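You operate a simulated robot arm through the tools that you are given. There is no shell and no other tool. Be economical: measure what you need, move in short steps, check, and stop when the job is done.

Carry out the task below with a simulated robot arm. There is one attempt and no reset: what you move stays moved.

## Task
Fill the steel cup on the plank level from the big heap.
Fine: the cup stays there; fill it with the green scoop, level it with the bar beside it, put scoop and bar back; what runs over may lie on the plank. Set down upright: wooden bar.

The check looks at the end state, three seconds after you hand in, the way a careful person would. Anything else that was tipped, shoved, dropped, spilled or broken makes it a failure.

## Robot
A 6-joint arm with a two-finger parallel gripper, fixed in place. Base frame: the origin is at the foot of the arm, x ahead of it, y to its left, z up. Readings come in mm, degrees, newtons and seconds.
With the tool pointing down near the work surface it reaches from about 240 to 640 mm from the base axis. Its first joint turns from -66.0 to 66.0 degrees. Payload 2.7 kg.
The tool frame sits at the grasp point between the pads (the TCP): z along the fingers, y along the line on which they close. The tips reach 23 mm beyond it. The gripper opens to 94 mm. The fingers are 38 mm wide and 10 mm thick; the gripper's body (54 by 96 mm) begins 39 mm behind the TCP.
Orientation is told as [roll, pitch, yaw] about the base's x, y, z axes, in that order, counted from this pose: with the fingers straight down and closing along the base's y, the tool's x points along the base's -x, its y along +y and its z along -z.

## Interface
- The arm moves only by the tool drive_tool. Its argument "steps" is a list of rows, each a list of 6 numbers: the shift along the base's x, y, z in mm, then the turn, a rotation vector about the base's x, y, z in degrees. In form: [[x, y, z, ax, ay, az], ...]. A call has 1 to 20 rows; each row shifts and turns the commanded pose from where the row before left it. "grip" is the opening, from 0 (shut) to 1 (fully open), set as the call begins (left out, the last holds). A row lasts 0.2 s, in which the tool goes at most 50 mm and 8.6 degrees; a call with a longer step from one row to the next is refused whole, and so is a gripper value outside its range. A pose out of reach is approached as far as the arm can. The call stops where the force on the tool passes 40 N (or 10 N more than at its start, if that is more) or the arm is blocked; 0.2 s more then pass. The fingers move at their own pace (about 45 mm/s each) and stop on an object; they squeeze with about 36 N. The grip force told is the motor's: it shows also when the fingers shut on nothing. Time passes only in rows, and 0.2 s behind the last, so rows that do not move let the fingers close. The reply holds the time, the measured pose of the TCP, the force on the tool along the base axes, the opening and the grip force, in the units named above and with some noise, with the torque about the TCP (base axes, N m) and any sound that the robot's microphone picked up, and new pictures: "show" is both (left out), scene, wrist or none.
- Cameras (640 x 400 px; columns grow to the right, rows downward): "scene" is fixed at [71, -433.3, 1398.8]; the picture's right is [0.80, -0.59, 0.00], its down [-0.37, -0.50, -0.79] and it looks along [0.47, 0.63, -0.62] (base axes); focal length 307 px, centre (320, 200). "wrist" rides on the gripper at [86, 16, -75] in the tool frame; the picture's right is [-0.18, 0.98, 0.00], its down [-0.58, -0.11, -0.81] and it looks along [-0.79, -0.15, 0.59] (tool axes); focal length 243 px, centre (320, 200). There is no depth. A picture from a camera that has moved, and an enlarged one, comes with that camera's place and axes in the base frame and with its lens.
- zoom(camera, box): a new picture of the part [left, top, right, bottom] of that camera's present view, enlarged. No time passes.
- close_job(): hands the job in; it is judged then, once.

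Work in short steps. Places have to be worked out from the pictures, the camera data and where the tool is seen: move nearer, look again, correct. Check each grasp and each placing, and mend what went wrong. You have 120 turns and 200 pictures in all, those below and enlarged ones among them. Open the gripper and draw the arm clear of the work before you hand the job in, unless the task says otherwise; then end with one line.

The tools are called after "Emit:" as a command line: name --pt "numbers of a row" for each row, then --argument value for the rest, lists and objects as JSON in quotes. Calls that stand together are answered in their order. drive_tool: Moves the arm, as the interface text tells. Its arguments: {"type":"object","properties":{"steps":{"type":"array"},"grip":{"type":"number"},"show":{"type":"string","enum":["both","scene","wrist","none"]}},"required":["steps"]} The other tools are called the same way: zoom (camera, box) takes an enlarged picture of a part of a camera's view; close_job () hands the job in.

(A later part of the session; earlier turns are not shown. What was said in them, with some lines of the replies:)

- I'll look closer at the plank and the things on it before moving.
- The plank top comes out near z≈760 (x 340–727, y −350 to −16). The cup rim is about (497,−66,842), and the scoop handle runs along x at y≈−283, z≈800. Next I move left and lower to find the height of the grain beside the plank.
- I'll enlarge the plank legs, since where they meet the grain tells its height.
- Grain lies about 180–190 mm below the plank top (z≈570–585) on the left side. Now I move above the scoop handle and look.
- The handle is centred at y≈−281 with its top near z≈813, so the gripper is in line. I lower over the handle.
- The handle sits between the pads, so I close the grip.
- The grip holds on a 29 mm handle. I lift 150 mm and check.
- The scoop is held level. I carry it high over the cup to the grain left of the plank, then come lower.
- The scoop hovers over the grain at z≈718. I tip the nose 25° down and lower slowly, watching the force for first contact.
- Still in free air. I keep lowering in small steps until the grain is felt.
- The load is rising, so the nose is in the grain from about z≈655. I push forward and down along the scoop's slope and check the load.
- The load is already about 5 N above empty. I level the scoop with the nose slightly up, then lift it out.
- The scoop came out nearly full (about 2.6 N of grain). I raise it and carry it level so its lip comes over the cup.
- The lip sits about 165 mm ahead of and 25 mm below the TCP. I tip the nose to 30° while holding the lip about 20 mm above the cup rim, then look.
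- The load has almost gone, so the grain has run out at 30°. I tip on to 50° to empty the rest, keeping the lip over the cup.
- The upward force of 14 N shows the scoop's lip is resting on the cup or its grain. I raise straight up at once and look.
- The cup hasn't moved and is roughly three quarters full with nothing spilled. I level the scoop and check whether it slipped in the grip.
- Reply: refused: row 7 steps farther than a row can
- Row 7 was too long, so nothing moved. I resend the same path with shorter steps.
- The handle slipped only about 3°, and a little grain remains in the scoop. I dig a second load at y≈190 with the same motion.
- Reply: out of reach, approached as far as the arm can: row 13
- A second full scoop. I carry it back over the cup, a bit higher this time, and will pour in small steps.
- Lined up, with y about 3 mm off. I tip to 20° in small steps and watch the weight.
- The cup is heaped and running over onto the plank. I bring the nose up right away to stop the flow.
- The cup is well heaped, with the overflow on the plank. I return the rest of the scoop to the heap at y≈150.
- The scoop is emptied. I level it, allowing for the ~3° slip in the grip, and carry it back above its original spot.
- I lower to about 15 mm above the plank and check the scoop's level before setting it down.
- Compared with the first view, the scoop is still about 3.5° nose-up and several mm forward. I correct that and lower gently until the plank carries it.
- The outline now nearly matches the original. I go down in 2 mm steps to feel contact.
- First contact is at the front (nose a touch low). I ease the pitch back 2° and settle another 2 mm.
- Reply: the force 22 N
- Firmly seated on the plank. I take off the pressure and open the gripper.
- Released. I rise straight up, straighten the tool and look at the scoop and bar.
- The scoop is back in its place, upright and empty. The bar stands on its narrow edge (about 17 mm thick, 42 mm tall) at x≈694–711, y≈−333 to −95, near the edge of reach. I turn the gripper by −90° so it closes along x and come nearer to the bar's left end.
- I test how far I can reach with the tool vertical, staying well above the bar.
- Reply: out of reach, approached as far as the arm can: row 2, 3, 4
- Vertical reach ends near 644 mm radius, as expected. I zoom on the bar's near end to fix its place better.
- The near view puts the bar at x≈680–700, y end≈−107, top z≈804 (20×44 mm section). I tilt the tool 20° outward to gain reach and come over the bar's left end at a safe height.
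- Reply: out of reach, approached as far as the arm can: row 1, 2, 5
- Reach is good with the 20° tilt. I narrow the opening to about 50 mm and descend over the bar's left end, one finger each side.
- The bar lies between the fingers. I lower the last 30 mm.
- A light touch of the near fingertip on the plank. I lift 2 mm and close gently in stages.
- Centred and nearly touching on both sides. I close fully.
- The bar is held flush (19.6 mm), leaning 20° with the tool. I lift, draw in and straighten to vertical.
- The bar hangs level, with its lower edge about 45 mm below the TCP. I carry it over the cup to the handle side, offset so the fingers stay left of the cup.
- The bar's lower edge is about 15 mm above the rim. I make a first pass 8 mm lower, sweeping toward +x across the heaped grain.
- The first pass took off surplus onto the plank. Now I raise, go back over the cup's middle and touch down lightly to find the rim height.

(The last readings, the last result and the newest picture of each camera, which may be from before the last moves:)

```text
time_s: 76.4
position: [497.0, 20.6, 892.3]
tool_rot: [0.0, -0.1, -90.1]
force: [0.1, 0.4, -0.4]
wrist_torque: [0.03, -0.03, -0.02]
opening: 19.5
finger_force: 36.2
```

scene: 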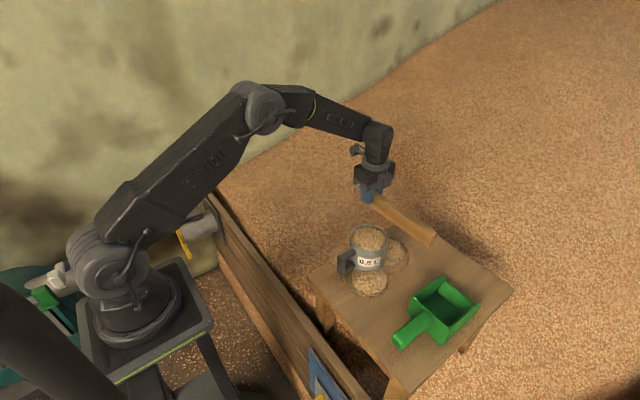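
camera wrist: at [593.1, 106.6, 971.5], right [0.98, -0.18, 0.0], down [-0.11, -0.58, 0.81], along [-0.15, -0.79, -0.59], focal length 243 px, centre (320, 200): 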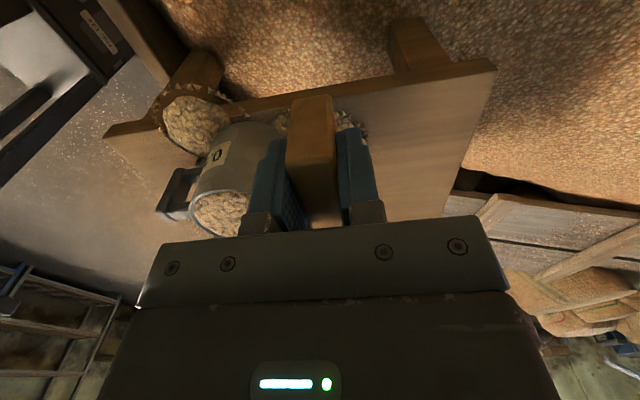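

A hint of contact (torque dropped). I go one more millimetre to confirm.

Emit:
drive_tool --pt "0 0 -1 0 0 0" --pt "0 0 0 0 0 0" --pt "0 0 0 0 0 0" --show "none"

Emit:
zoom --camera "scene" --box '[320, 190, 430, 280]'

```text
time_s: 77.2
position: [496.7, 20.5, 890.4]
tool_rot: [0.2, 0.0, -89.9]
force: [-4.3, -1.0, 13.7]
wrist_torque: [-0.87, 0.18, -0.22]
opening: 19.7
finger_force: 36.2
```

```text
4.44 times, centred on (375, 235) of scene
camera zoom: at [70.7, -433.3, 1398.8], right [0.8, -0.59, 0.0], down [-0.37, -0.5, -0.79], along [0.47, 0.63, -0.62], focal length 1364 px, centre (76, 44)
```

zoom: 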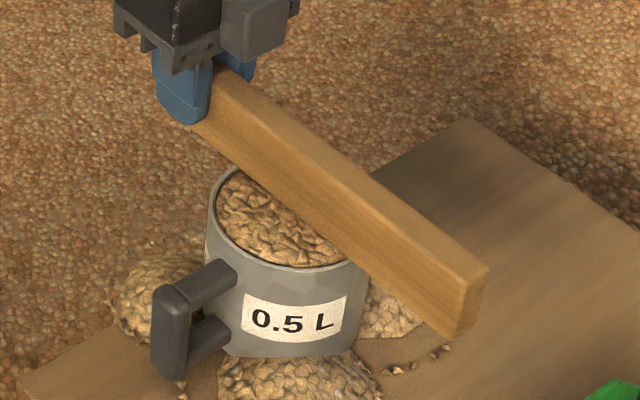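

Rim found: contact starts about 1 mm above this height. I lift off, go back to the handle side, and sweep across just skimming the rim.

Emit:
drive_tool --pt "0 0 5 0 0 0" --pt "0 0 15 0 0 0" --pt "-35 0 0 0 0 0" --pt "-35 0 0 0 0 0" --pt "0 0 -12 0 0 0" --pt "0 0 -6.8 0 0 0" --pt "0 0 0 0 0 0" --show "none"

Emit:
drive_tool --pt "8 0 0 0 0 0" --pt "8 0 0 0 0 0" --pt "8 0 0 0 0 0" --pt "8 0 0 0 0 0" --pt "8 0 0 0 0 0" --pt "8 0 0 0 0 0" --pt "8 0 0 0 0 0" --pt "8 0 0 0 0 0" --pt "8 0 0 0 0 0" --pt "8 0 0 0 0 0" --show "none"

```text
time_s: 78.8
position: [427.1, 20.6, 893.1]
tool_rot: [0.0, 0.1, -90.0]
force: [0.5, -0.2, -0.6]
wrist_torque: [0.09, 0.03, -0.02]
opening: 19.5
finger_force: 35.7
```

```text
time_s: 81.0
position: [507.4, 20.5, 891.5]
tool_rot: [0.0, 0.0, -90.0]
force: [-4.7, 1.9, 11.6]
wrist_torque: [-0.68, 0.13, -0.27]
opening: 19.3
finger_force: 35.7
```

Skimming with some pressure (12 N). I check that the cup hasn't shifted before going on.

Emit:
zoom --camera "scene" --box '[290, 200, 530, 350]'

```text
2.67 times, centred on (410, 275) of scene
camera zoom: at [70.7, -433.2, 1398.8], right [0.8, -0.59, 0.0], down [-0.37, -0.5, -0.79], along [0.47, 0.63, -0.62], focal length 819 px, centre (80, 0)
```

zoom: 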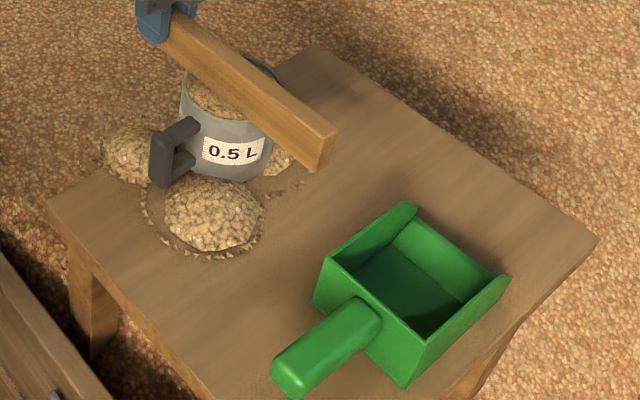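

The cup was dragged about 30 mm toward +x, which must be mended. I lift the bar clear and look at everything.

Emit:
drive_tool --pt "0 0 8 0 0 0" --pt "0 0 25 0 0 0" --pt "0 0 30 0 0 0" --pt "0 60 0 0 0 0" --pt "0 0 0 0 0 0" --show "none"

Emit:
drive_tool --pt "-45 0 0 0 0 0" --pt "-45 0 0 0 0 0" --pt "0 0 0 0 0 0"

Emit:
zoom --camera "scene" --box '[290, 200, 530, 350]'

Emit:
zoom --camera "scene" --box '[320, 200, 430, 290]'

```text
refused: row 4 steps farther than a row can; nothing moved
```

```text
time_s: 81.8
position: [419.8, 18.2, 889.8]
tool_rot: [0.0, 0.0, -89.9]
force: [0.5, 0.6, -0.3]
wrist_torque: [0.08, 0.03, 0.01]
opening: 19.7
finger_force: 35.7
camera wrist: at [434.6, 104.4, 963.7], right [0.98, -0.18, 0.0], down [-0.11, -0.58, 0.81], along [-0.15, -0.79, -0.59], focal length 243 px, centre (320, 200)
```

scene: 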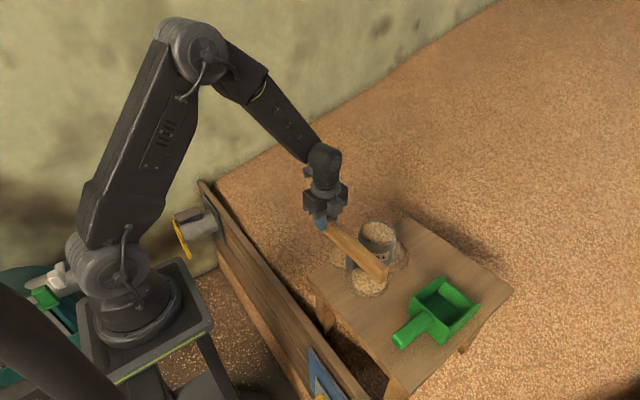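
wrist: 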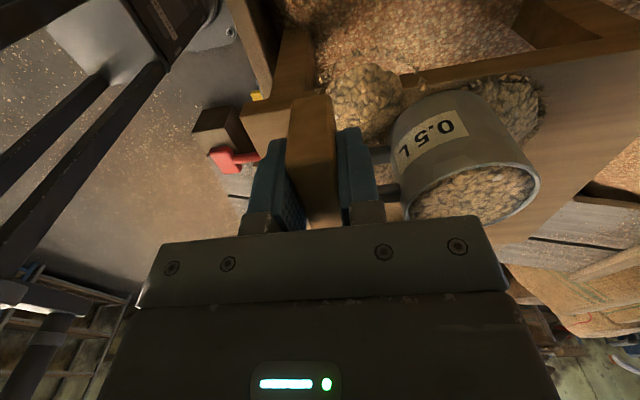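

```text
2.67 times, centred on (410, 275) of scene
camera zoom: at [71.0, -433.3, 1398.8], right [0.8, -0.59, 0.0], down [-0.37, -0.5, -0.79], along [0.47, 0.63, -0.62], focal length 819 px, centre (80, 0)
```

zoom: 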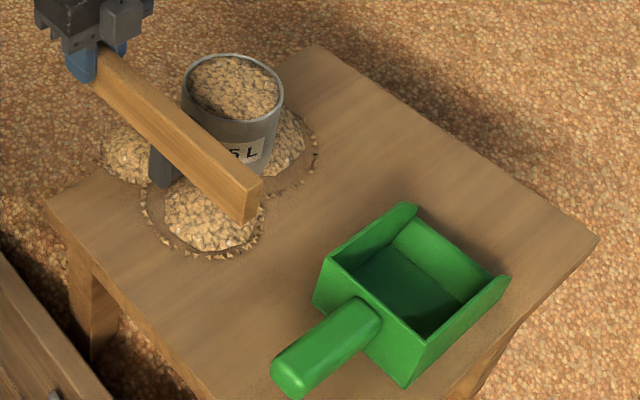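

```text
4.44 times, centred on (375, 245) of scene
camera zoom: at [71.0, -433.3, 1398.8], right [0.8, -0.59, 0.0], down [-0.37, -0.5, -0.79], along [0.47, 0.63, -0.62], focal length 1364 px, centre (76, 0)
```

zoom: 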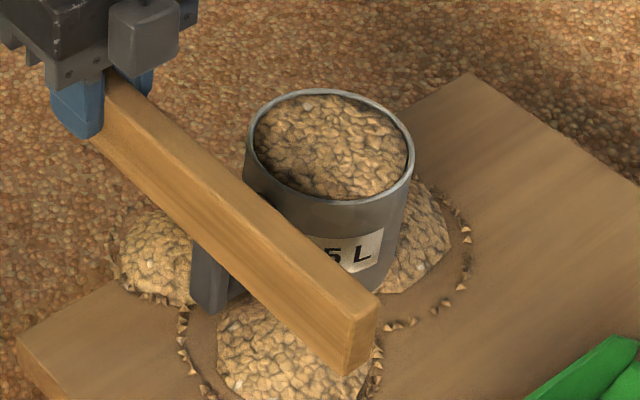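

The refused call meant only the second ran, skimming back; no further harm. The cup sits about 27 mm too far in +x, and the grain is about level. I take the bar over to the far side of the cup to push the cup straight back.

Emit:
drive_tool --pt "0 0 20 0 0 0" --pt "0 0 40 0 0 0" --pt "45 0 0 0 0 0" --pt "45 0 0 0 0 0" --pt "45 0 0 0 0 0" --pt "45 2 0 0 0 0" --pt "10 0 0 0 0 0" --pt "0 0 -30 0 0 0" --pt "0 0 -40 0 0 0" --pt "0 0 -32 0 0 0" --pt "0 0 0 0 0 0"

Emit:
zoom --camera "scene" --box '[290, 200, 530, 350]'

Emit:
zoom --camera "wrist" --box '[160, 0, 480, 230]'

```text
time_s: 84.2
position: [605.7, 22.1, 847.4]
tool_rot: [0.0, 0.0, -90.0]
force: [0.1, -1.4, -1.0]
wrist_torque: [0.13, -0.02, -0.02]
opening: 19.6
finger_force: 35.7
camera wrist: at [621.5, 107.6, 921.0], right [0.98, -0.18, 0.0], down [-0.11, -0.58, 0.81], along [-0.15, -0.79, -0.59], focal length 243 px, centre (320, 200)
```

scene: 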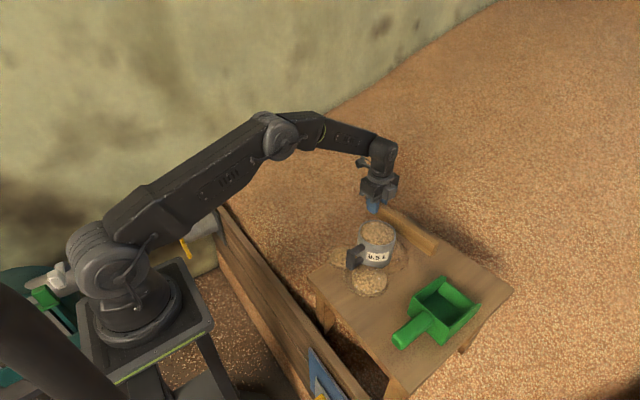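
wrist: 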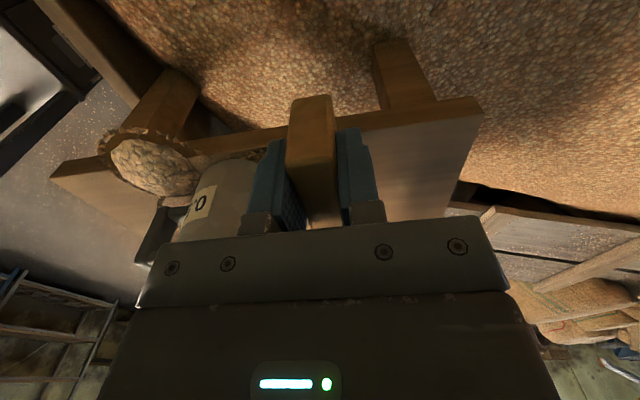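

```text
2.67 times, centred on (410, 275) of scene
camera zoom: at [71.0, -433.3, 1398.8], right [0.8, -0.59, 0.0], down [-0.37, -0.5, -0.79], along [0.47, 0.63, -0.62], focal length 819 px, centre (80, 0)
```

zoom: 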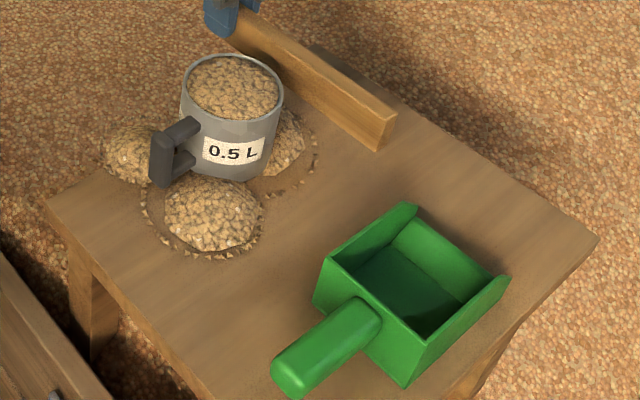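

```text
1.74 times, centred on (320, 115) of wrist
camera zoom: at [621.5, 107.6, 921.0], right [0.98, -0.18, 0.0], down [-0.11, -0.58, 0.81], along [-0.15, -0.79, -0.59], focal length 422 px, centre (320, 348)
```

zoom: 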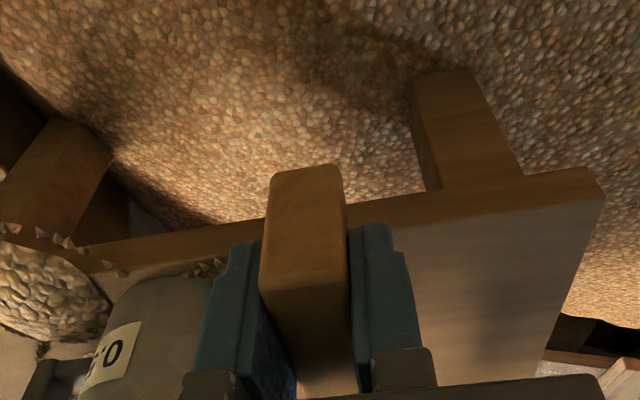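

Bar is behind the cup, level with its upper side. I push slowly toward −x, stopping a few mm short of the full correction.

Emit:
drive_tool --pt "-8 0 0 0 0 0" --pt "-8 0 0 0 0 0" --pt "-6 0 0 0 0 0" --pt "-4 0 0 0 0 0" --pt "-4 0 0 0 0 0" --pt "-4 0 0 0 0 0" --pt "-4 0 0 0 0 0" --pt "-4 0 0 0 0 0" --pt "-3 0 0 0 0 0" --pt "0 0 0 0 0 0" --show "none"

Emit:
zoom --camera "scene" --box '[290, 200, 530, 350]'

```text
time_s: 86.4
position: [561.7, 20.7, 848.7]
tool_rot: [0.0, 0.1, -90.0]
force: [2.5, 0.3, -1.8]
wrist_torque: [0.16, -0.05, 0.16]
opening: 19.5
finger_force: 35.6
```

```text
2.67 times, centred on (410, 275) of scene
camera zoom: at [71.1, -433.3, 1398.8], right [0.8, -0.59, 0.0], down [-0.37, -0.5, -0.79], along [0.47, 0.63, -0.62], focal length 819 px, centre (80, 0)
```

zoom: 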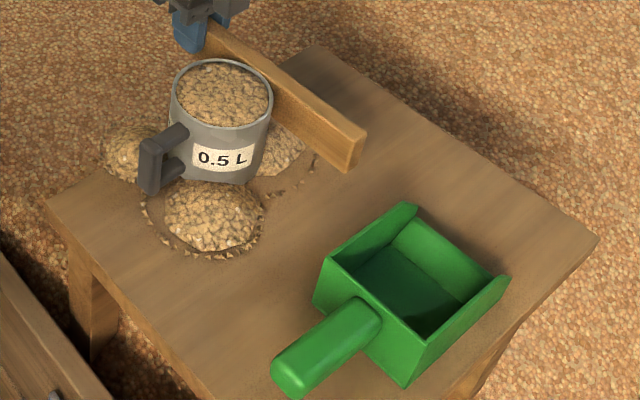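

Moving well at 2.5 N. About 13 mm remain by comparison with the first picture, so I push on.

Emit:
drive_tool --pt "-4 0 0 0 0 0" --pt "-4 0 0 0 0 0" --pt "-4 0 0 0 0 0" --pt "0 0 0 0 0 0" --show "none"

Emit:
zoom --camera "scene" --box '[290, 200, 530, 350]'

```text
time_s: 87.4
position: [549.4, 23.0, 850.1]
tool_rot: [0.0, -0.1, -89.9]
force: [2.4, -0.2, -1.2]
wrist_torque: [0.09, -0.06, 0.19]
opening: 19.3
finger_force: 35.9
```

```text
2.67 times, centred on (410, 275) of scene
camera zoom: at [71.1, -433.3, 1398.8], right [0.8, -0.59, 0.0], down [-0.37, -0.5, -0.79], along [0.47, 0.63, -0.62], focal length 819 px, centre (80, 0)
```

zoom: 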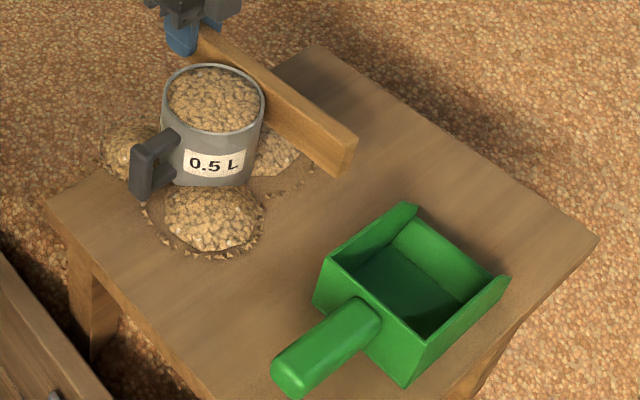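

Within about 3 mm now. One last small push.

Emit:
drive_tool --pt "-3.5 0 0 0 0 0" --pt "0 0 0 0 0 0" --pt "6 0 0 0 0 0" --pt "15 0 0 0 0 0" --pt "0 0 0 0 0 0" --show "none"

Emit:
zoom --camera "scene" --box '[290, 200, 530, 350]'

Emit:
zoom --camera "scene" --box '[335, 215, 405, 275]'

```text
time_s: 88.6
position: [565.8, 21.3, 848.5]
tool_rot: [0.0, -0.1, -90.0]
force: [0.0, 0.2, -1.2]
wrist_torque: [0.1, 0.03, 0.02]
opening: 19.7
finger_force: 36.2
```

```text
2.67 times, centred on (410, 275) of scene
camera zoom: at [71.0, -433.3, 1398.8], right [0.8, -0.59, 0.0], down [-0.37, -0.5, -0.79], along [0.47, 0.63, -0.62], focal length 819 px, centre (80, 0)
```

zoom: 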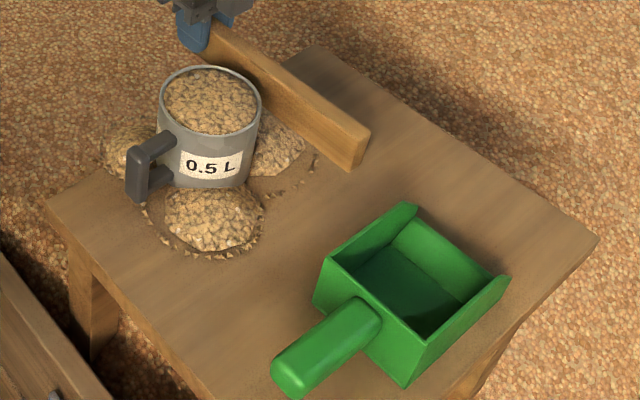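

```text
6.67 times, centred on (370, 245) of scene
camera zoom: at [71.0, -433.3, 1398.8], right [0.8, -0.59, 0.0], down [-0.37, -0.5, -0.79], along [0.47, 0.63, -0.62], focal length 2047 px, centre (-13, -100)
```

zoom: 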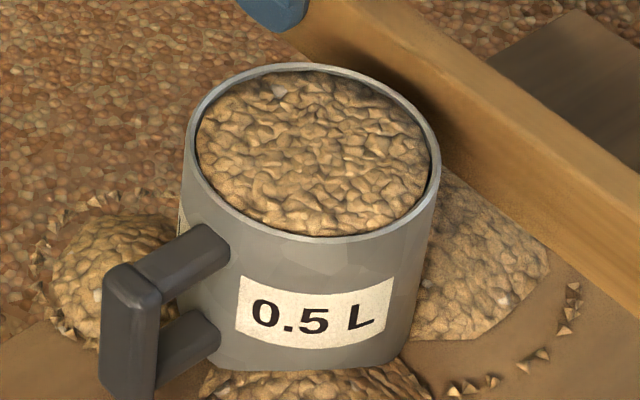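

The cup is back where it was, with label and rim matching the first picture. To judge whether the grain is truly level I bring the wrist camera to a close view of the cup.

Emit:
drive_tool --pt "0 0 30 0 0 0" --pt "0 0 40 0 0 0" --pt "0 0 25 0 0 0" --pt "-35 5 0 0 0 0" --pt "-35 5 0 0 0 0" --pt "-35 5 0 0 0 0" --pt "-25 5 0 0 0 0" --pt "0 0 0 0 0 0" --show "wrist"

Emit:
zoom --camera "wrist" --box '[330, 60, 530, 240]'

```text
time_s: 90.4
position: [436.7, 45.1, 943.5]
tool_rot: [0.1, 0.0, -90.0]
force: [0.6, -0.2, -0.9]
wrist_torque: [0.13, -0.02, 0.0]
opening: 19.7
finger_force: 36.2
camera wrist: at [452.9, 131.7, 1017.5], right [0.98, -0.18, 0.0], down [-0.11, -0.58, 0.81], along [-0.15, -0.79, -0.59], focal length 243 px, centre (320, 200)
```

wrist: 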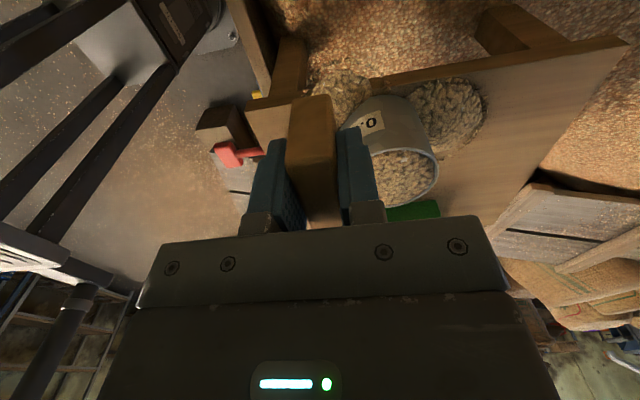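

```text
2.22 times, centred on (430, 150) of wrist
camera zoom: at [452.9, 131.7, 1017.5], right [0.98, -0.18, 0.0], down [-0.11, -0.58, 0.81], along [-0.15, -0.79, -0.59], focal length 539 px, centre (76, 311)
```

zoom: 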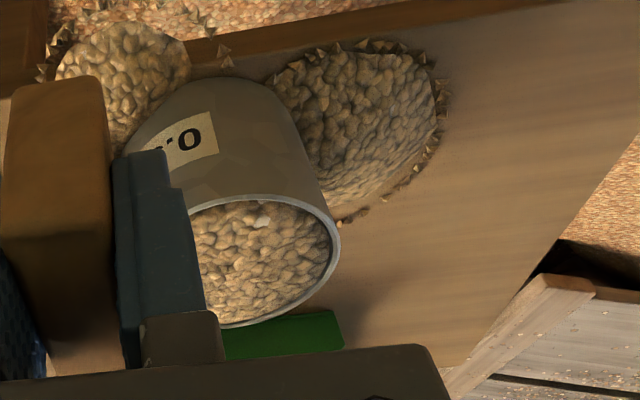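

The surface looks flush, but the +x half was only passed high. I make one more skim, about 1 mm above the rim so it cannot catch the cup, stopping midway to check.

Emit:
drive_tool --pt "-10 -25 0 0 0 0" --pt "0 0 -30 0 0 0" --pt "0 0 -15 0 0 0" --pt "0 0 -6.8 0 0 0" --pt "0 0 0 0 0 0" --pt "8 0 0 0 0 0" --pt "8 0 0 0 0 0" --pt "8 0 0 0 0 0" --pt "8 0 0 0 0 0" --pt "8 0 0 0 0 0" --pt "0 0 0 0 0 0" --show "none"

Emit:
zoom --camera "scene" --box '[290, 200, 530, 350]'

```text
time_s: 92.8
position: [466.4, 17.9, 891.8]
tool_rot: [0.0, 0.1, -90.0]
force: [-0.2, 0.7, -0.3]
wrist_torque: [-0.14, 0.05, -0.03]
opening: 19.2
finger_force: 35.6
```

```text
2.67 times, centred on (410, 275) of scene
camera zoom: at [71.0, -433.3, 1398.8], right [0.8, -0.59, 0.0], down [-0.37, -0.5, -0.79], along [0.47, 0.63, -0.62], focal length 819 px, centre (80, 0)
```

zoom: 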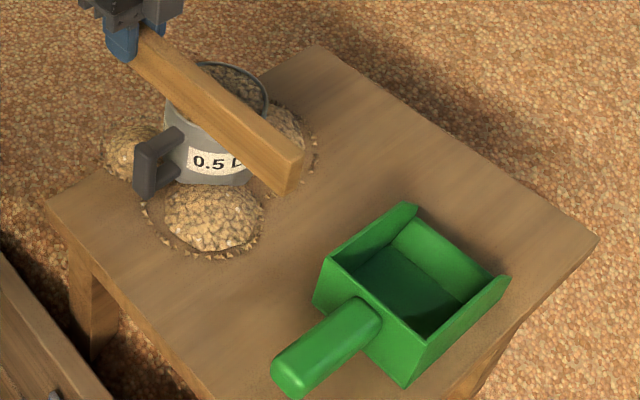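

The bar caught the rim slightly and nudged the cup about 8 mm. I raise 2 mm, take half a degree of droop out of the bar, and continue the pass.

Emit:
drive_tool --pt "0 0 2.2 0 0 0" --pt "0 0 0 -0.5 0 0" --pt "0 0 0 0 0 0" --show "none"

Emit:
drive_tool --pt "8 0 0 0 0 0" --pt "8 0 0 0 0 0" --pt "8 0 0 0 0 0" --pt "8 0 0 0 0 0" --pt "0 0 0 0 0 0" --show "none"

Emit:
zoom --camera "scene" --box '[290, 200, 530, 350]'

```text
time_s: 93.6
position: [466.4, 18.3, 894.4]
tool_rot: [0.0, -0.5, -90.1]
force: [0.2, 0.1, -1.5]
wrist_torque: [0.12, 0.01, 0.01]
opening: 19.5
finger_force: 36.1
```

```text
time_s: 94.8
position: [500.3, 17.8, 892.4]
tool_rot: [0.0, -0.4, -90.0]
force: [0.1, -0.3, -1.4]
wrist_torque: [0.1, 0.03, -0.03]
opening: 19.6
finger_force: 36.4
```

```text
2.67 times, centred on (410, 275) of scene
camera zoom: at [71.0, -433.3, 1398.8], right [0.8, -0.59, 0.0], down [-0.37, -0.5, -0.79], along [0.47, 0.63, -0.62], focal length 819 px, centre (80, 0)
```

zoom: 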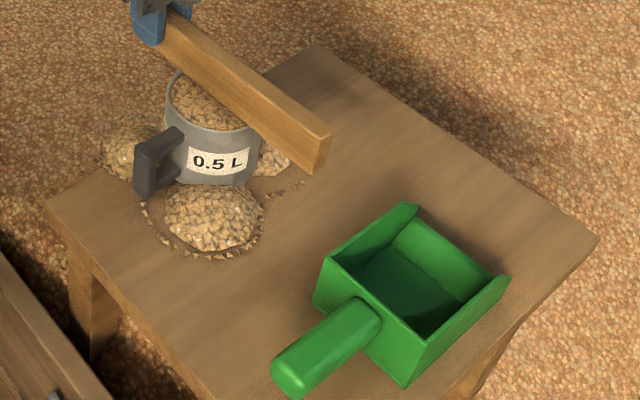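

Free of contact now. Over the middle I lower in small steps to just touch the rim, then finish the pass outward.

Emit:
drive_tool --pt "0 0 -1 0 0 0" --pt "0 0 0 0 0 0" --show "none"

Emit:
drive_tool --pt "0 0 -0.7 0 0 0" --pt "0 0 0 0 0 0" --show "none"

```text
time_s: 95.4
position: [499.5, 17.6, 892.0]
tool_rot: [0.0, -0.5, -90.0]
force: [-0.2, -0.1, -0.8]
wrist_torque: [0.1, 0.02, -0.01]
opening: 19.6
finger_force: 36.2
```

```text
time_s: 96.0
position: [499.7, 17.8, 890.9]
tool_rot: [0.0, -0.5, -90.0]
force: [0.6, -0.2, -0.3]
wrist_torque: [0.09, 0.02, 0.02]
opening: 19.5
finger_force: 36.8
```

Still barely free, within a millimetre of the rim. I finish the pass at this height.

Emit:
drive_tool --pt "8 0 0 0 0 0" --pt "8 0 0 0 0 0" --pt "8 0 0 0 0 0" --pt "0 0 0 0 0 0" --show "none"

Emit:
drive_tool --pt "8 0 0 0 0 0" --pt "8 0 0 0 0 0" --pt "8 0 0 0 0 0" --pt "8 0 0 0 0 0" --pt "12 0 0 0 0 0" --pt "12 0 0 0 0 0" --pt "0 0 0 0 0 0" --show "none"

Emit:
zoom --camera "scene" --box '[290, 200, 530, 350]'

Emit:
zoom --camera "scene" --box '[335, 210, 405, 270]'

```text
time_s: 97.0
position: [522.1, 15.9, 893.0]
tool_rot: [0.0, -0.5, -90.0]
force: [-0.9, 0.0, -0.8]
wrist_torque: [0.12, 0.01, 0.01]
opening: 19.8
finger_force: 36.5
```

```text
time_s: 98.6
position: [580.8, 18.4, 890.8]
tool_rot: [0.0, -0.5, -90.1]
force: [0.1, 0.6, -1.7]
wrist_torque: [0.13, -0.01, 0.01]
opening: 19.5
finger_force: 36.3
```

```text
2.67 times, centred on (410, 275) of scene
camera zoom: at [71.0, -433.3, 1398.8], right [0.8, -0.59, 0.0], down [-0.37, -0.5, -0.79], along [0.47, 0.63, -0.62], focal length 819 px, centre (80, 0)
```

zoom: 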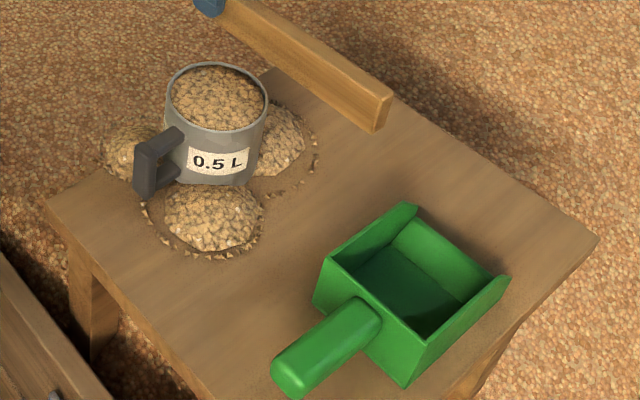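

```text
6.67 times, centred on (370, 240) of scene
camera zoom: at [71.0, -433.3, 1398.8], right [0.8, -0.59, 0.0], down [-0.37, -0.5, -0.79], along [0.47, 0.63, -0.62], focal length 2047 px, centre (-13, -67)
```

zoom: 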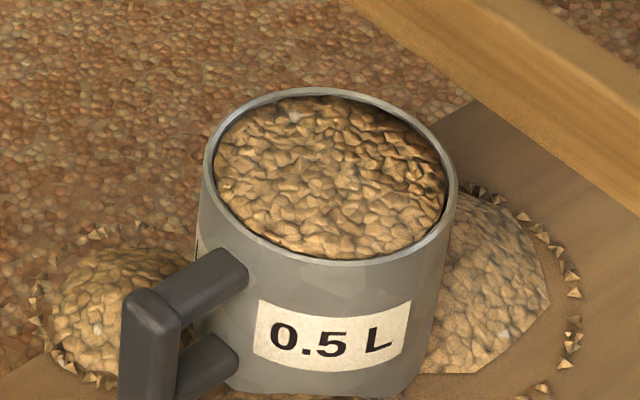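

I move back for a close, unobstructed wrist-camera look at the fill before putting the bar away.

Emit:
drive_tool --pt "0 0 30 0 0 0" --pt "0 0 20 0 0 0" --pt "-40 10 0 0 0 0" --pt "-45 10 0 0 0 0" --pt "-45 10 0 0 0 0" --pt "-45 10 0 0 0 0" --pt "0 0 0 0 0 0" --show "none"

Emit:
zoom --camera "wrist" --box '[350, 80, 510, 230]'

```text
time_s: 100.2
position: [404.1, 53.5, 939.8]
tool_rot: [0.0, -0.5, -90.0]
force: [0.2, -0.2, -1.1]
wrist_torque: [0.1, 0.03, 0.02]
opening: 19.4
finger_force: 35.7
```

```text
2.67 times, centred on (430, 155) of wrist
camera zoom: at [420.5, 139.9, 1011.7], right [0.98, -0.18, 0.0], down [-0.11, -0.57, 0.81], along [-0.15, -0.8, -0.58], focal length 647 px, centre (27, 320)
```

zoom: 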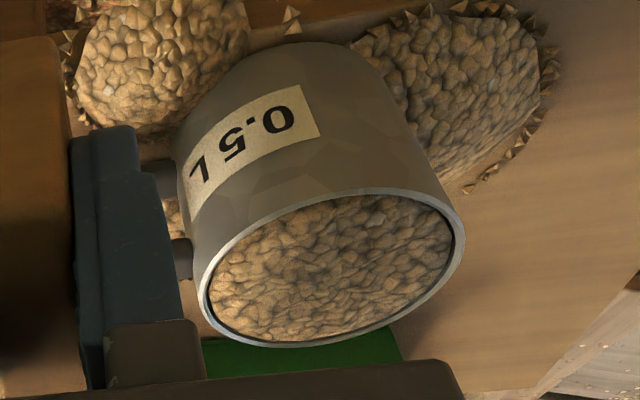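

The grain is flush with the rim to about a millimetre or two all around. Now I bring the bar round the far side again to push the cup its last 8 mm home.

Emit:
drive_tool --pt "0 0 10 0.5 0 0" --pt "45 -8 0 0 0 0" --pt "45 -8 0 0 0 0" --pt "45 -8 0 0 0 0" --pt "45 -8 0 0 0 0" --pt "16 0 0 0 0 0" --pt "0 0 -30 0 0 0" --pt "0 0 -40 0 0 0" --pt "0 0 -31 0 0 0" --pt "-10 0 0 0 0 0" --pt "-10 0 0 0 0 0" --pt "-8 0 0 0 0 0" --pt "-6 0 0 0 0 0" --pt "-6 0 0 0 0 0" --pt "-5 0 0 0 0 0" --pt "-3 0 0 0 0 0" --pt "0 0 0 0 0 0" --show "none"

Emit:
zoom --camera "scene" --box '[290, 200, 530, 350]'

```text
time_s: 103.8
position: [552.9, 25.4, 853.1]
tool_rot: [0.1, 0.0, -90.1]
force: [1.9, -0.2, -0.8]
wrist_torque: [0.12, -0.04, 0.19]
opening: 19.5
finger_force: 36.1
```

```text
2.67 times, centred on (410, 275) of scene
camera zoom: at [71.1, -433.3, 1398.8], right [0.8, -0.59, 0.0], down [-0.37, -0.5, -0.79], along [0.47, 0.63, -0.62], focal length 819 px, centre (80, 0)
```

zoom: 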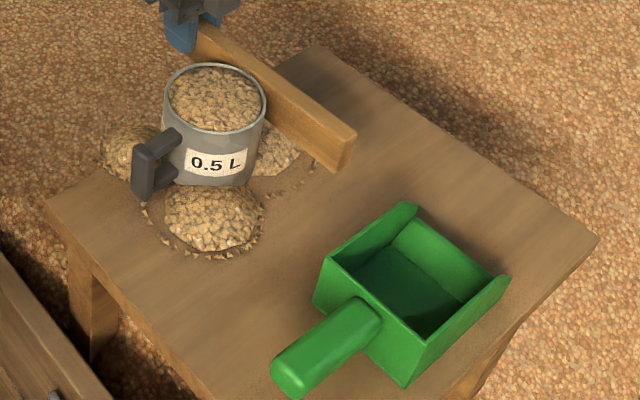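

In contact; about 5 mm remain. I push that and back off.

Emit:
drive_tool --pt "-3 0 0 0 0 0" --pt "-3 0 0 0 0 0" --pt "0 0 0 0 0 0" --pt "6 0 0 0 0 0" --pt "15 0 0 0 0 0" --pt "0 0 0 0 0 0" --show "none"

Emit:
zoom --camera "scene" --box '[290, 200, 530, 350]'

```text
time_s: 105.2
position: [566.3, 24.2, 852.2]
tool_rot: [0.0, 0.1, -90.0]
force: [0.0, 0.6, -0.8]
wrist_torque: [0.09, -0.01, 0.01]
opening: 19.4
finger_force: 36.3
```

```text
2.67 times, centred on (410, 275) of scene
camera zoom: at [71.0, -433.3, 1398.8], right [0.8, -0.59, 0.0], down [-0.37, -0.5, -0.79], along [0.47, 0.63, -0.62], focal length 819 px, centre (80, 0)
```

zoom: 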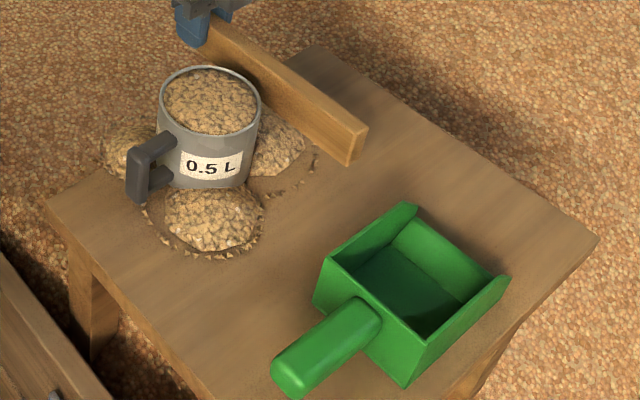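

Cup is home. Now I lift the bar, carry it back over its old place and tilt 20° outward again.

Emit:
drive_tool --pt "3 0 30 0 0 0" --pt "0 0 40 0 0 0" --pt "5 -20 10 0 0 0" --pt "10 -35 0 0 0 0" --pt "10 -40 0 0 0 0" --pt "10 -40 0 0 -5 0" --pt "20 -14 -10 0 -5 0" --pt "25 0 -20 0 -5 0" --pt "22 0 -20 0 -5 0" --pt "15 0 -20 0 0 0" --pt "0 0 0 0 0 0"

Emit:
zoom --camera "scene" --box '[410, 195, 530, 305]'

```text
time_s: 107.6
position: [686.8, -123.5, 861.5]
tool_rot: [19.9, 0.0, -90.0]
force: [0.0, 0.8, -1.9]
wrist_torque: [0.09, 0.0, 0.04]
opening: 19.4
finger_force: 36.4
camera wrist: at [676.2, -38.1, 936.3], right [0.92, -0.18, 0.34], down [-0.38, -0.58, 0.72], along [0.06, -0.79, -0.61], focal length 243 px, centre (320, 200)
```

scene: 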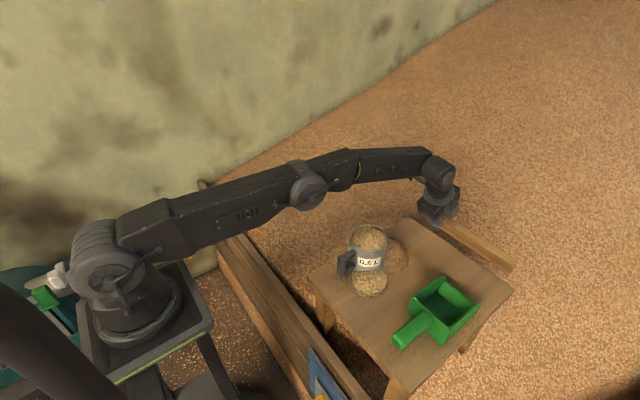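
wrist: 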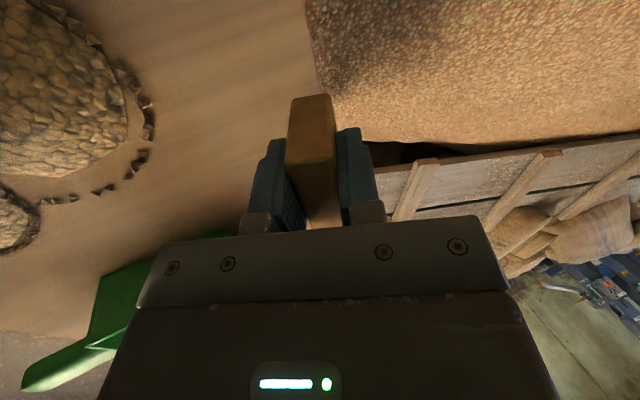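

```text
3.64 times, centred on (470, 250) of scene
camera zoom: at [71.0, -433.3, 1398.8], right [0.8, -0.59, 0.0], down [-0.37, -0.5, -0.79], along [0.47, 0.63, -0.62], focal length 1116 px, centre (-226, 18)
```

zoom: 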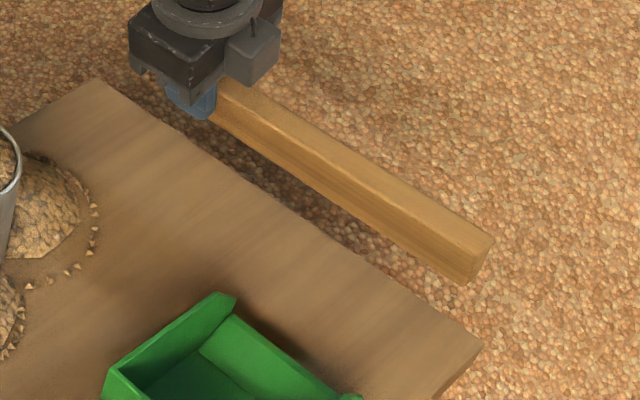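

The bar hangs as it was picked up. I shift 10 mm back so it lands on its original line, and lower until its edge touches the plank.

Emit:
drive_tool --pt "-10 0 -15 0 0 0" --pt "0 0 -15 0 0 0" --pt "0 0 -12 0 0 0" --pt "0 0 -6 0 0 0" --pt "0 0 0 0 0 0" --show "none"

Emit:
drive_tool --pt "0 0 -2 0 0 0" --pt "0 0 -2 0 0 0" --pt "0 0 0 0 0 0" --show "none"

```text
time_s: 108.8
position: [677.9, -124.9, 812.9]
tool_rot: [20.1, 0.1, -89.9]
force: [0.0, -0.7, -1.8]
wrist_torque: [0.12, -0.01, -0.04]
opening: 19.6
finger_force: 35.9
```

```text
time_s: 109.6
position: [678.2, -123.5, 810.0]
tool_rot: [19.9, 0.0, -89.9]
force: [-0.9, 0.1, -1.1]
wrist_torque: [0.12, -0.02, 0.01]
opening: 19.7
finger_force: 35.2
```

Not touching yet; I lower in 1.5 mm steps.

Emit:
drive_tool --pt "0 0 -1.5 0 0 0" --pt "0 0 -1.5 0 0 0" --pt "0 0 0 0 0 0" --show "none"

Emit:
drive_tool --pt "0 0 -1.5 0 0 0" --pt "0 0 0 0 0 0" --show "scene"

Emit:
zoom --camera "scene" --box '[410, 205, 530, 305]'

```text
time_s: 110.4
position: [677.0, -125.4, 806.2]
tool_rot: [20.0, 0.0, -90.1]
force: [0.5, 0.2, -0.2]
wrist_torque: [-0.13, 0.0, -0.04]
opening: 19.7
finger_force: 36.2
```

```text
time_s: 111.0
position: [677.8, -124.2, 806.7]
tool_rot: [20.0, -0.1, -90.0]
force: [-2.2, 0.8, 3.8]
wrist_torque: [-0.86, 0.05, -0.29]
opening: 19.5
finger_force: 36.3
```

scene: 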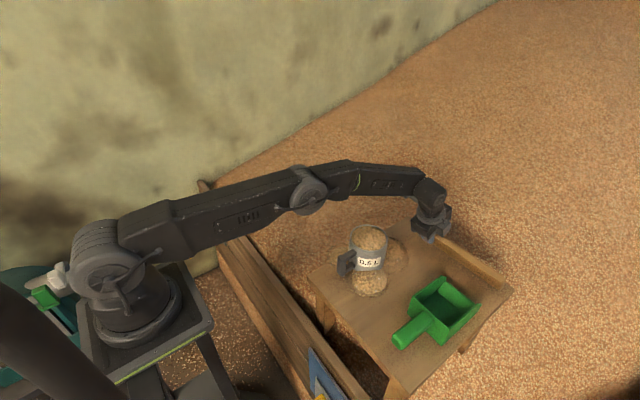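

```text
4.00 times, centred on (470, 255) of scene
camera zoom: at [70.9, -433.2, 1398.8], right [0.8, -0.59, 0.0], down [-0.37, -0.5, -0.79], along [0.47, 0.63, -0.62], focal length 1228 px, centre (-280, -20)
```

zoom: 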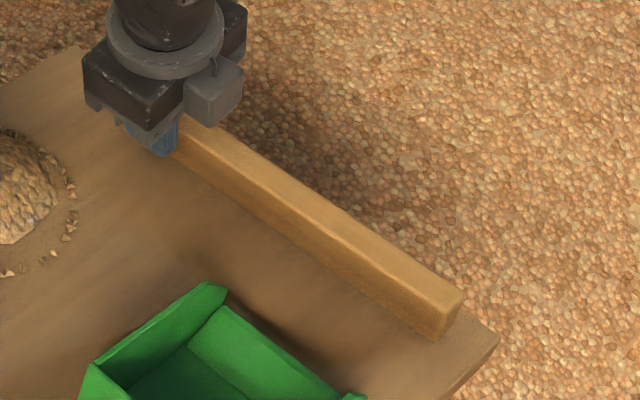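

The bar's far end has touched down (slight droop). I loosen the grip by only a few mm so it settles between the pads.

Emit:
drive_tool --pt "0 0 -0.8 0 0 0" --pt "0 0 0 0 0 0" --pt "0 0 0 0 0 0" --grip 0.26 --show "wrist"

Emit:
zoom --camera "wrist" --box '[200, 30, 440, 230]'

Emit:
zoom --camera "scene" --box '[410, 205, 530, 305]'

```text
time_s: 111.8
position: [678.4, -123.2, 803.4]
tool_rot: [19.9, 0.0, -89.9]
force: [-0.3, 0.1, 0.2]
wrist_torque: [0.01, 0.0, -0.03]
opening: 24.5
finger_force: 0.0
camera wrist: at [666.8, -38.1, 878.5], right [0.92, -0.18, 0.34], down [-0.38, -0.58, 0.72], along [0.06, -0.79, -0.61], focal length 243 px, centre (320, 200)
```

wrist: 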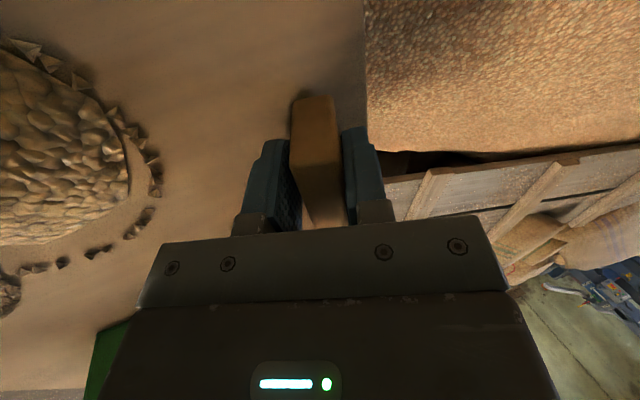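

```text
2.00 times, centred on (320, 130) of wrist
camera zoom: at [666.8, -38.1, 878.5], right [0.92, -0.18, 0.34], down [-0.38, -0.58, 0.72], along [0.06, -0.79, -0.61], focal length 485 px, centre (320, 340)
```

zoom: 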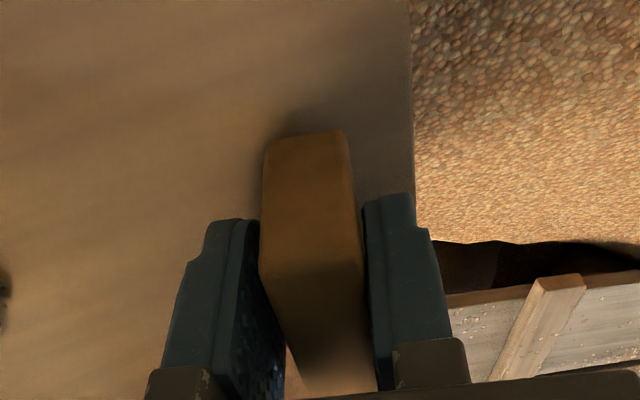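

```text
4.00 times, centred on (470, 255) of scene
camera zoom: at [71.0, -433.3, 1398.8], right [0.8, -0.59, 0.0], down [-0.37, -0.5, -0.79], along [0.47, 0.63, -0.62], focal length 1228 px, centre (-280, -20)
```

zoom: 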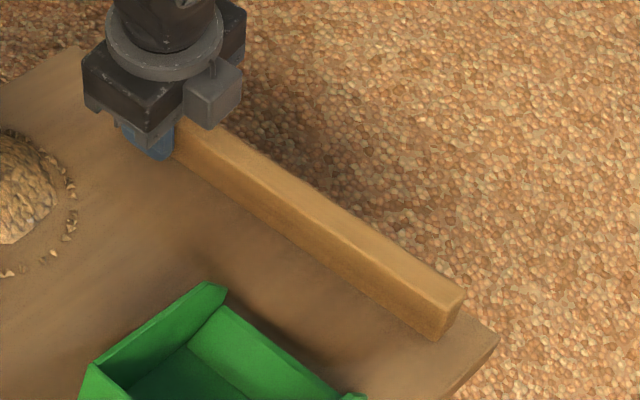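

The bar has begun righting itself against the pads. I open a bit more and check it stands up.

Emit:
drive_tool --pt "0 0 0 0 0 0" --pt "0 0 0 0 0 0" --grip 0.34 --show "none"

Emit:
zoom --camera "wrist" --box '[200, 30, 440, 230]'

```text
time_s: 112.4
position: [677.3, -124.5, 802.6]
tool_rot: [20.0, 0.0, -90.0]
force: [-0.5, -0.5, -0.6]
wrist_torque: [0.02, 0.03, 0.03]
opening: 32.0
finger_force: 0.4
```

```text
2.00 times, centred on (320, 130) of wrist
camera zoom: at [666.8, -38.1, 878.7], right [0.92, -0.18, 0.34], down [-0.38, -0.58, 0.72], along [0.06, -0.79, -0.61], focal length 485 px, centre (320, 340)
```

zoom: 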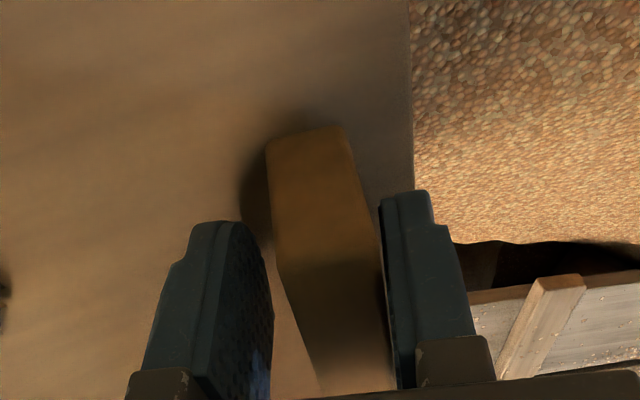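

It is following the far pad upright. I open further.

Emit:
drive_tool --pt "0 0 0 0 0 0" --pt "0 0 0 0 0 0" --pt "0 0 0 0 0 0" --grip 0.5 --show "none"

Emit:
zoom --camera "wrist" --box '[200, 30, 440, 230]'

Emit:
zoom --camera "scene" --box '[410, 205, 530, 305]'

```text
time_s: 113.2
position: [677.0, -124.3, 805.4]
tool_rot: [19.9, -0.1, -90.0]
force: [0.8, -0.4, 1.2]
wrist_torque: [0.01, 0.01, 0.01]
opening: 47.2
finger_force: 0.0
```

```text
2.00 times, centred on (320, 130) of wrist
camera zoom: at [666.8, -38.1, 878.7], right [0.92, -0.18, 0.34], down [-0.38, -0.58, 0.72], along [0.06, -0.79, -0.61], focal length 485 px, centre (320, 340)
```

zoom: 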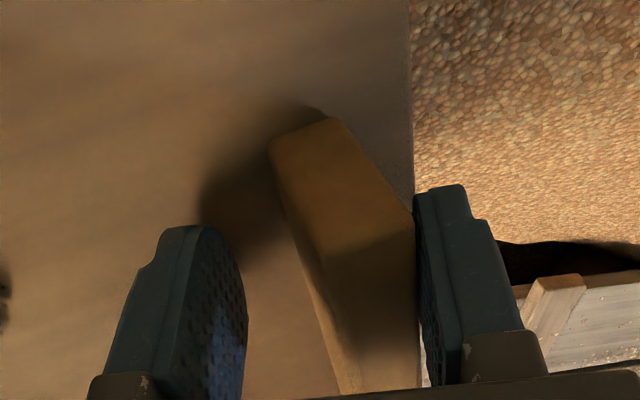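

```text
4.00 times, centred on (470, 255) of scene
camera zoom: at [71.0, -433.3, 1398.8], right [0.8, -0.59, 0.0], down [-0.37, -0.5, -0.79], along [0.47, 0.63, -0.62], focal length 1228 px, centre (-280, -20)
```

zoom: 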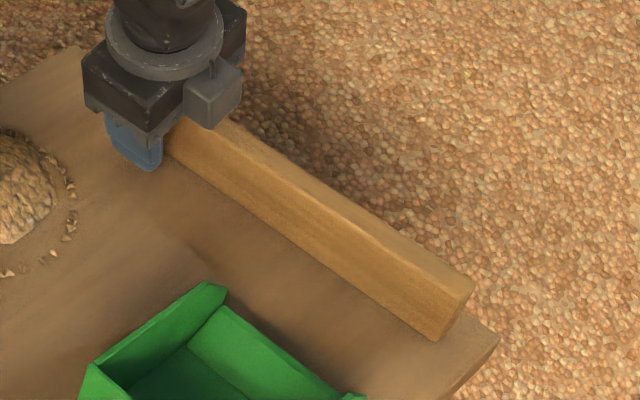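

The bar stands upright on its edge, on its old line. I open slightly more and rise straight up.

Emit:
drive_tool --pt "0 0 1 0 0 0" --pt "0 0 0 0 0 0" --pt "0 0 5 0 0 0" --pt "0 0 10 0 0 0" --pt "0 0 20 0 0 0" --pt "-5 0 30 0 0 0" --pt "-20 0 30 0 5 0" --pt "-30 0 25 0 5 0" --pt "-35 5 20 0 5 0" --pt "-35 10 0 0 5 0" --pt "0 0 0 0 0 0" --grip 0.64

Emit:
zoom --camera "scene" --box '[290, 200, 530, 350]'

```text
time_s: 115.6
position: [551.8, -108.8, 942.5]
tool_rot: [-0.1, 0.0, -90.0]
force: [0.3, -0.7, 0.4]
wrist_torque: [0.01, 0.01, 0.0]
opening: 60.2
finger_force: 0.0
camera wrist: at [568.1, -21.9, 1017.1], right [0.98, -0.18, 0.0], down [-0.11, -0.58, 0.81], along [-0.15, -0.79, -0.59], focal length 243 px, centre (320, 200)
```

scene: 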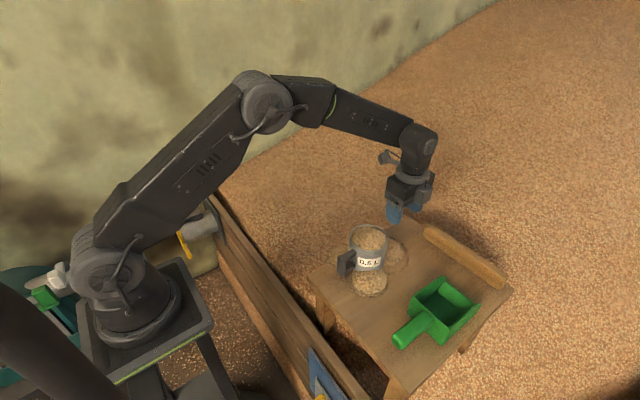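
wrist: 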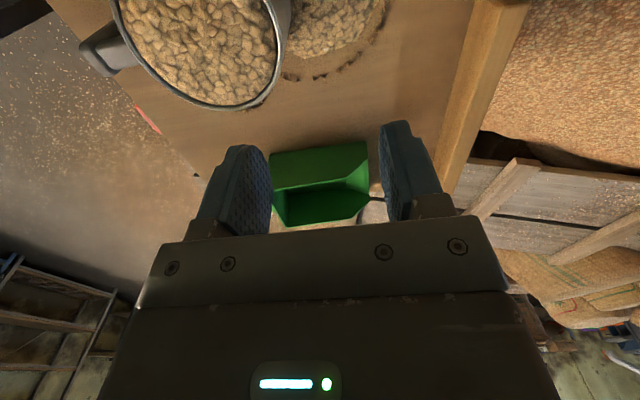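

```text
2.67 times, centred on (410, 275) of scene
camera zoom: at [71.0, -433.3, 1398.8], right [0.8, -0.59, 0.0], down [-0.37, -0.5, -0.79], along [0.47, 0.63, -0.62], focal length 819 px, centre (80, 0)
```

zoom: 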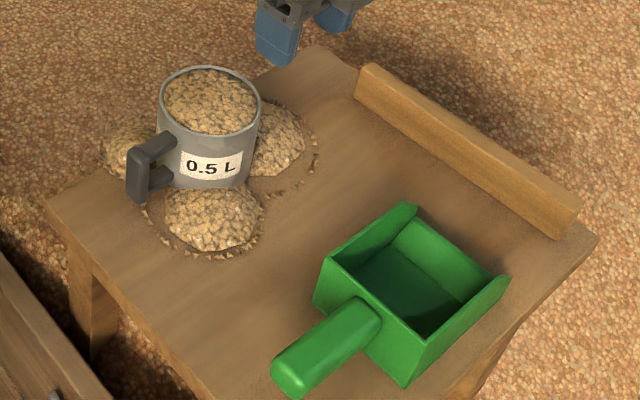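

Everything stands as at the start, with the bar upright. I take a last close look at the grain in the cup.

Emit:
zoom --camera "wrist" --box '[80, 0, 320, 130]'

Emit:
drive_tool --pt "-20 20 30 0 0 0" --pt "-30 25 20 0 0 0" --pt "-20 25 20 0 0 0" --pt "0 20 0 0 0 0" --pt "0 0 0 0 0 0" --grip 1 --show "wrist"

```text
2.67 times, centred on (200, 65) of wrist
camera zoom: at [568.1, -21.9, 1017.1], right [0.98, -0.18, 0.0], down [-0.11, -0.58, 0.81], along [-0.15, -0.79, -0.59], focal length 647 px, centre (640, 560)
```

zoom: 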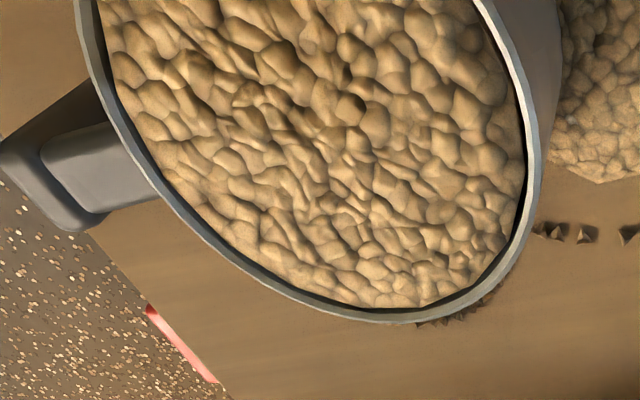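

```text
time_s: 116.8
position: [479.8, -19.7, 1014.6]
tool_rot: [0.0, 0.0, -90.0]
force: [-0.2, -0.2, -0.5]
wrist_torque: [0.01, 0.02, -0.01]
opening: 94.2
finger_force: 0.1
camera wrist: at [495.2, 66.0, 1087.9], right [0.98, -0.18, 0.0], down [-0.11, -0.58, 0.81], along [-0.15, -0.79, -0.59], focal length 243 px, centre (320, 200)
```

wrist: 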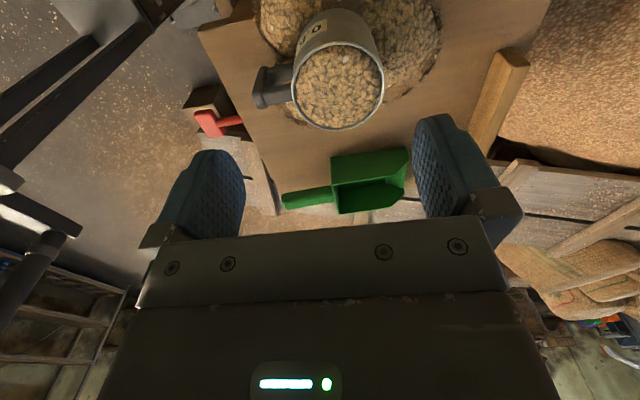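

The grain is flush with the rim, and the scoop and bar are back in place. I draw the arm clear and up.

Emit:
drive_tool --pt "-20 15 30 0 0 0" --pt "-30 15 30 0 0 0" --pt "-30 10 30 0 0 0" --pt "-30 0 30 0 0 0" --pt "-20 0 20 0 0 0" --pt "0 0 0 0 0 0" --show "scene"

Emit:
zoom --camera "scene" --box '[290, 200, 530, 350]'

```text
time_s: 118.2
position: [354.6, 20.0, 1155.7]
tool_rot: [-0.1, -0.1, -90.0]
force: [-0.4, 0.7, -0.1]
wrist_torque: [0.03, 0.01, 0.01]
opening: 93.7
finger_force: 0.1
```

scene: 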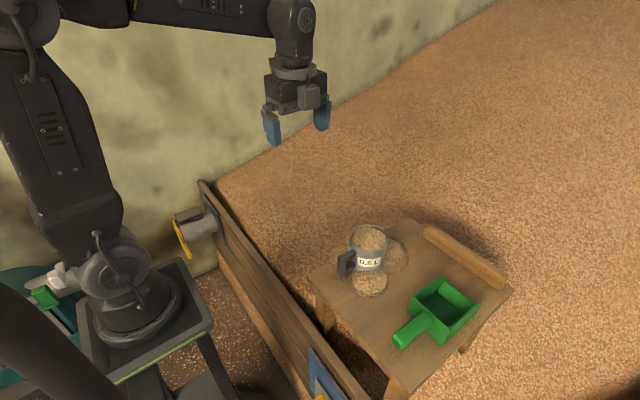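

```text
2.67 times, centred on (410, 275) of scene
camera zoom: at [71.0, -433.3, 1398.8], right [0.8, -0.59, 0.0], down [-0.37, -0.5, -0.79], along [0.47, 0.63, -0.62], focal length 819 px, centre (80, 0)
```

zoom: 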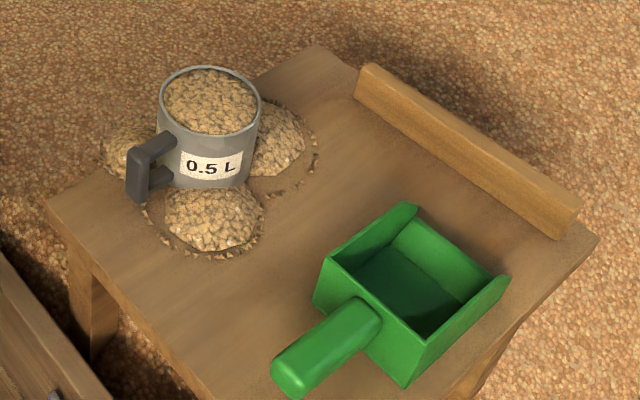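

The final view shows the cup full and in its place, the scoop and upright bar back, the gripper open and the arm clear. I hand in.

Emit:
close_job

```text
The job is handed in.
```

The steel cup is filled to within a millimetre or two of its rim, with the overflow lying beside it on the plank. While levelling, the bar dragged the cup out of place twice (about 30 mm, then 8 mm). I pushed it back each time until it matched the first picture. The scoop is back in its place, and the bar stands upright on its edge within a few mm of where it was.
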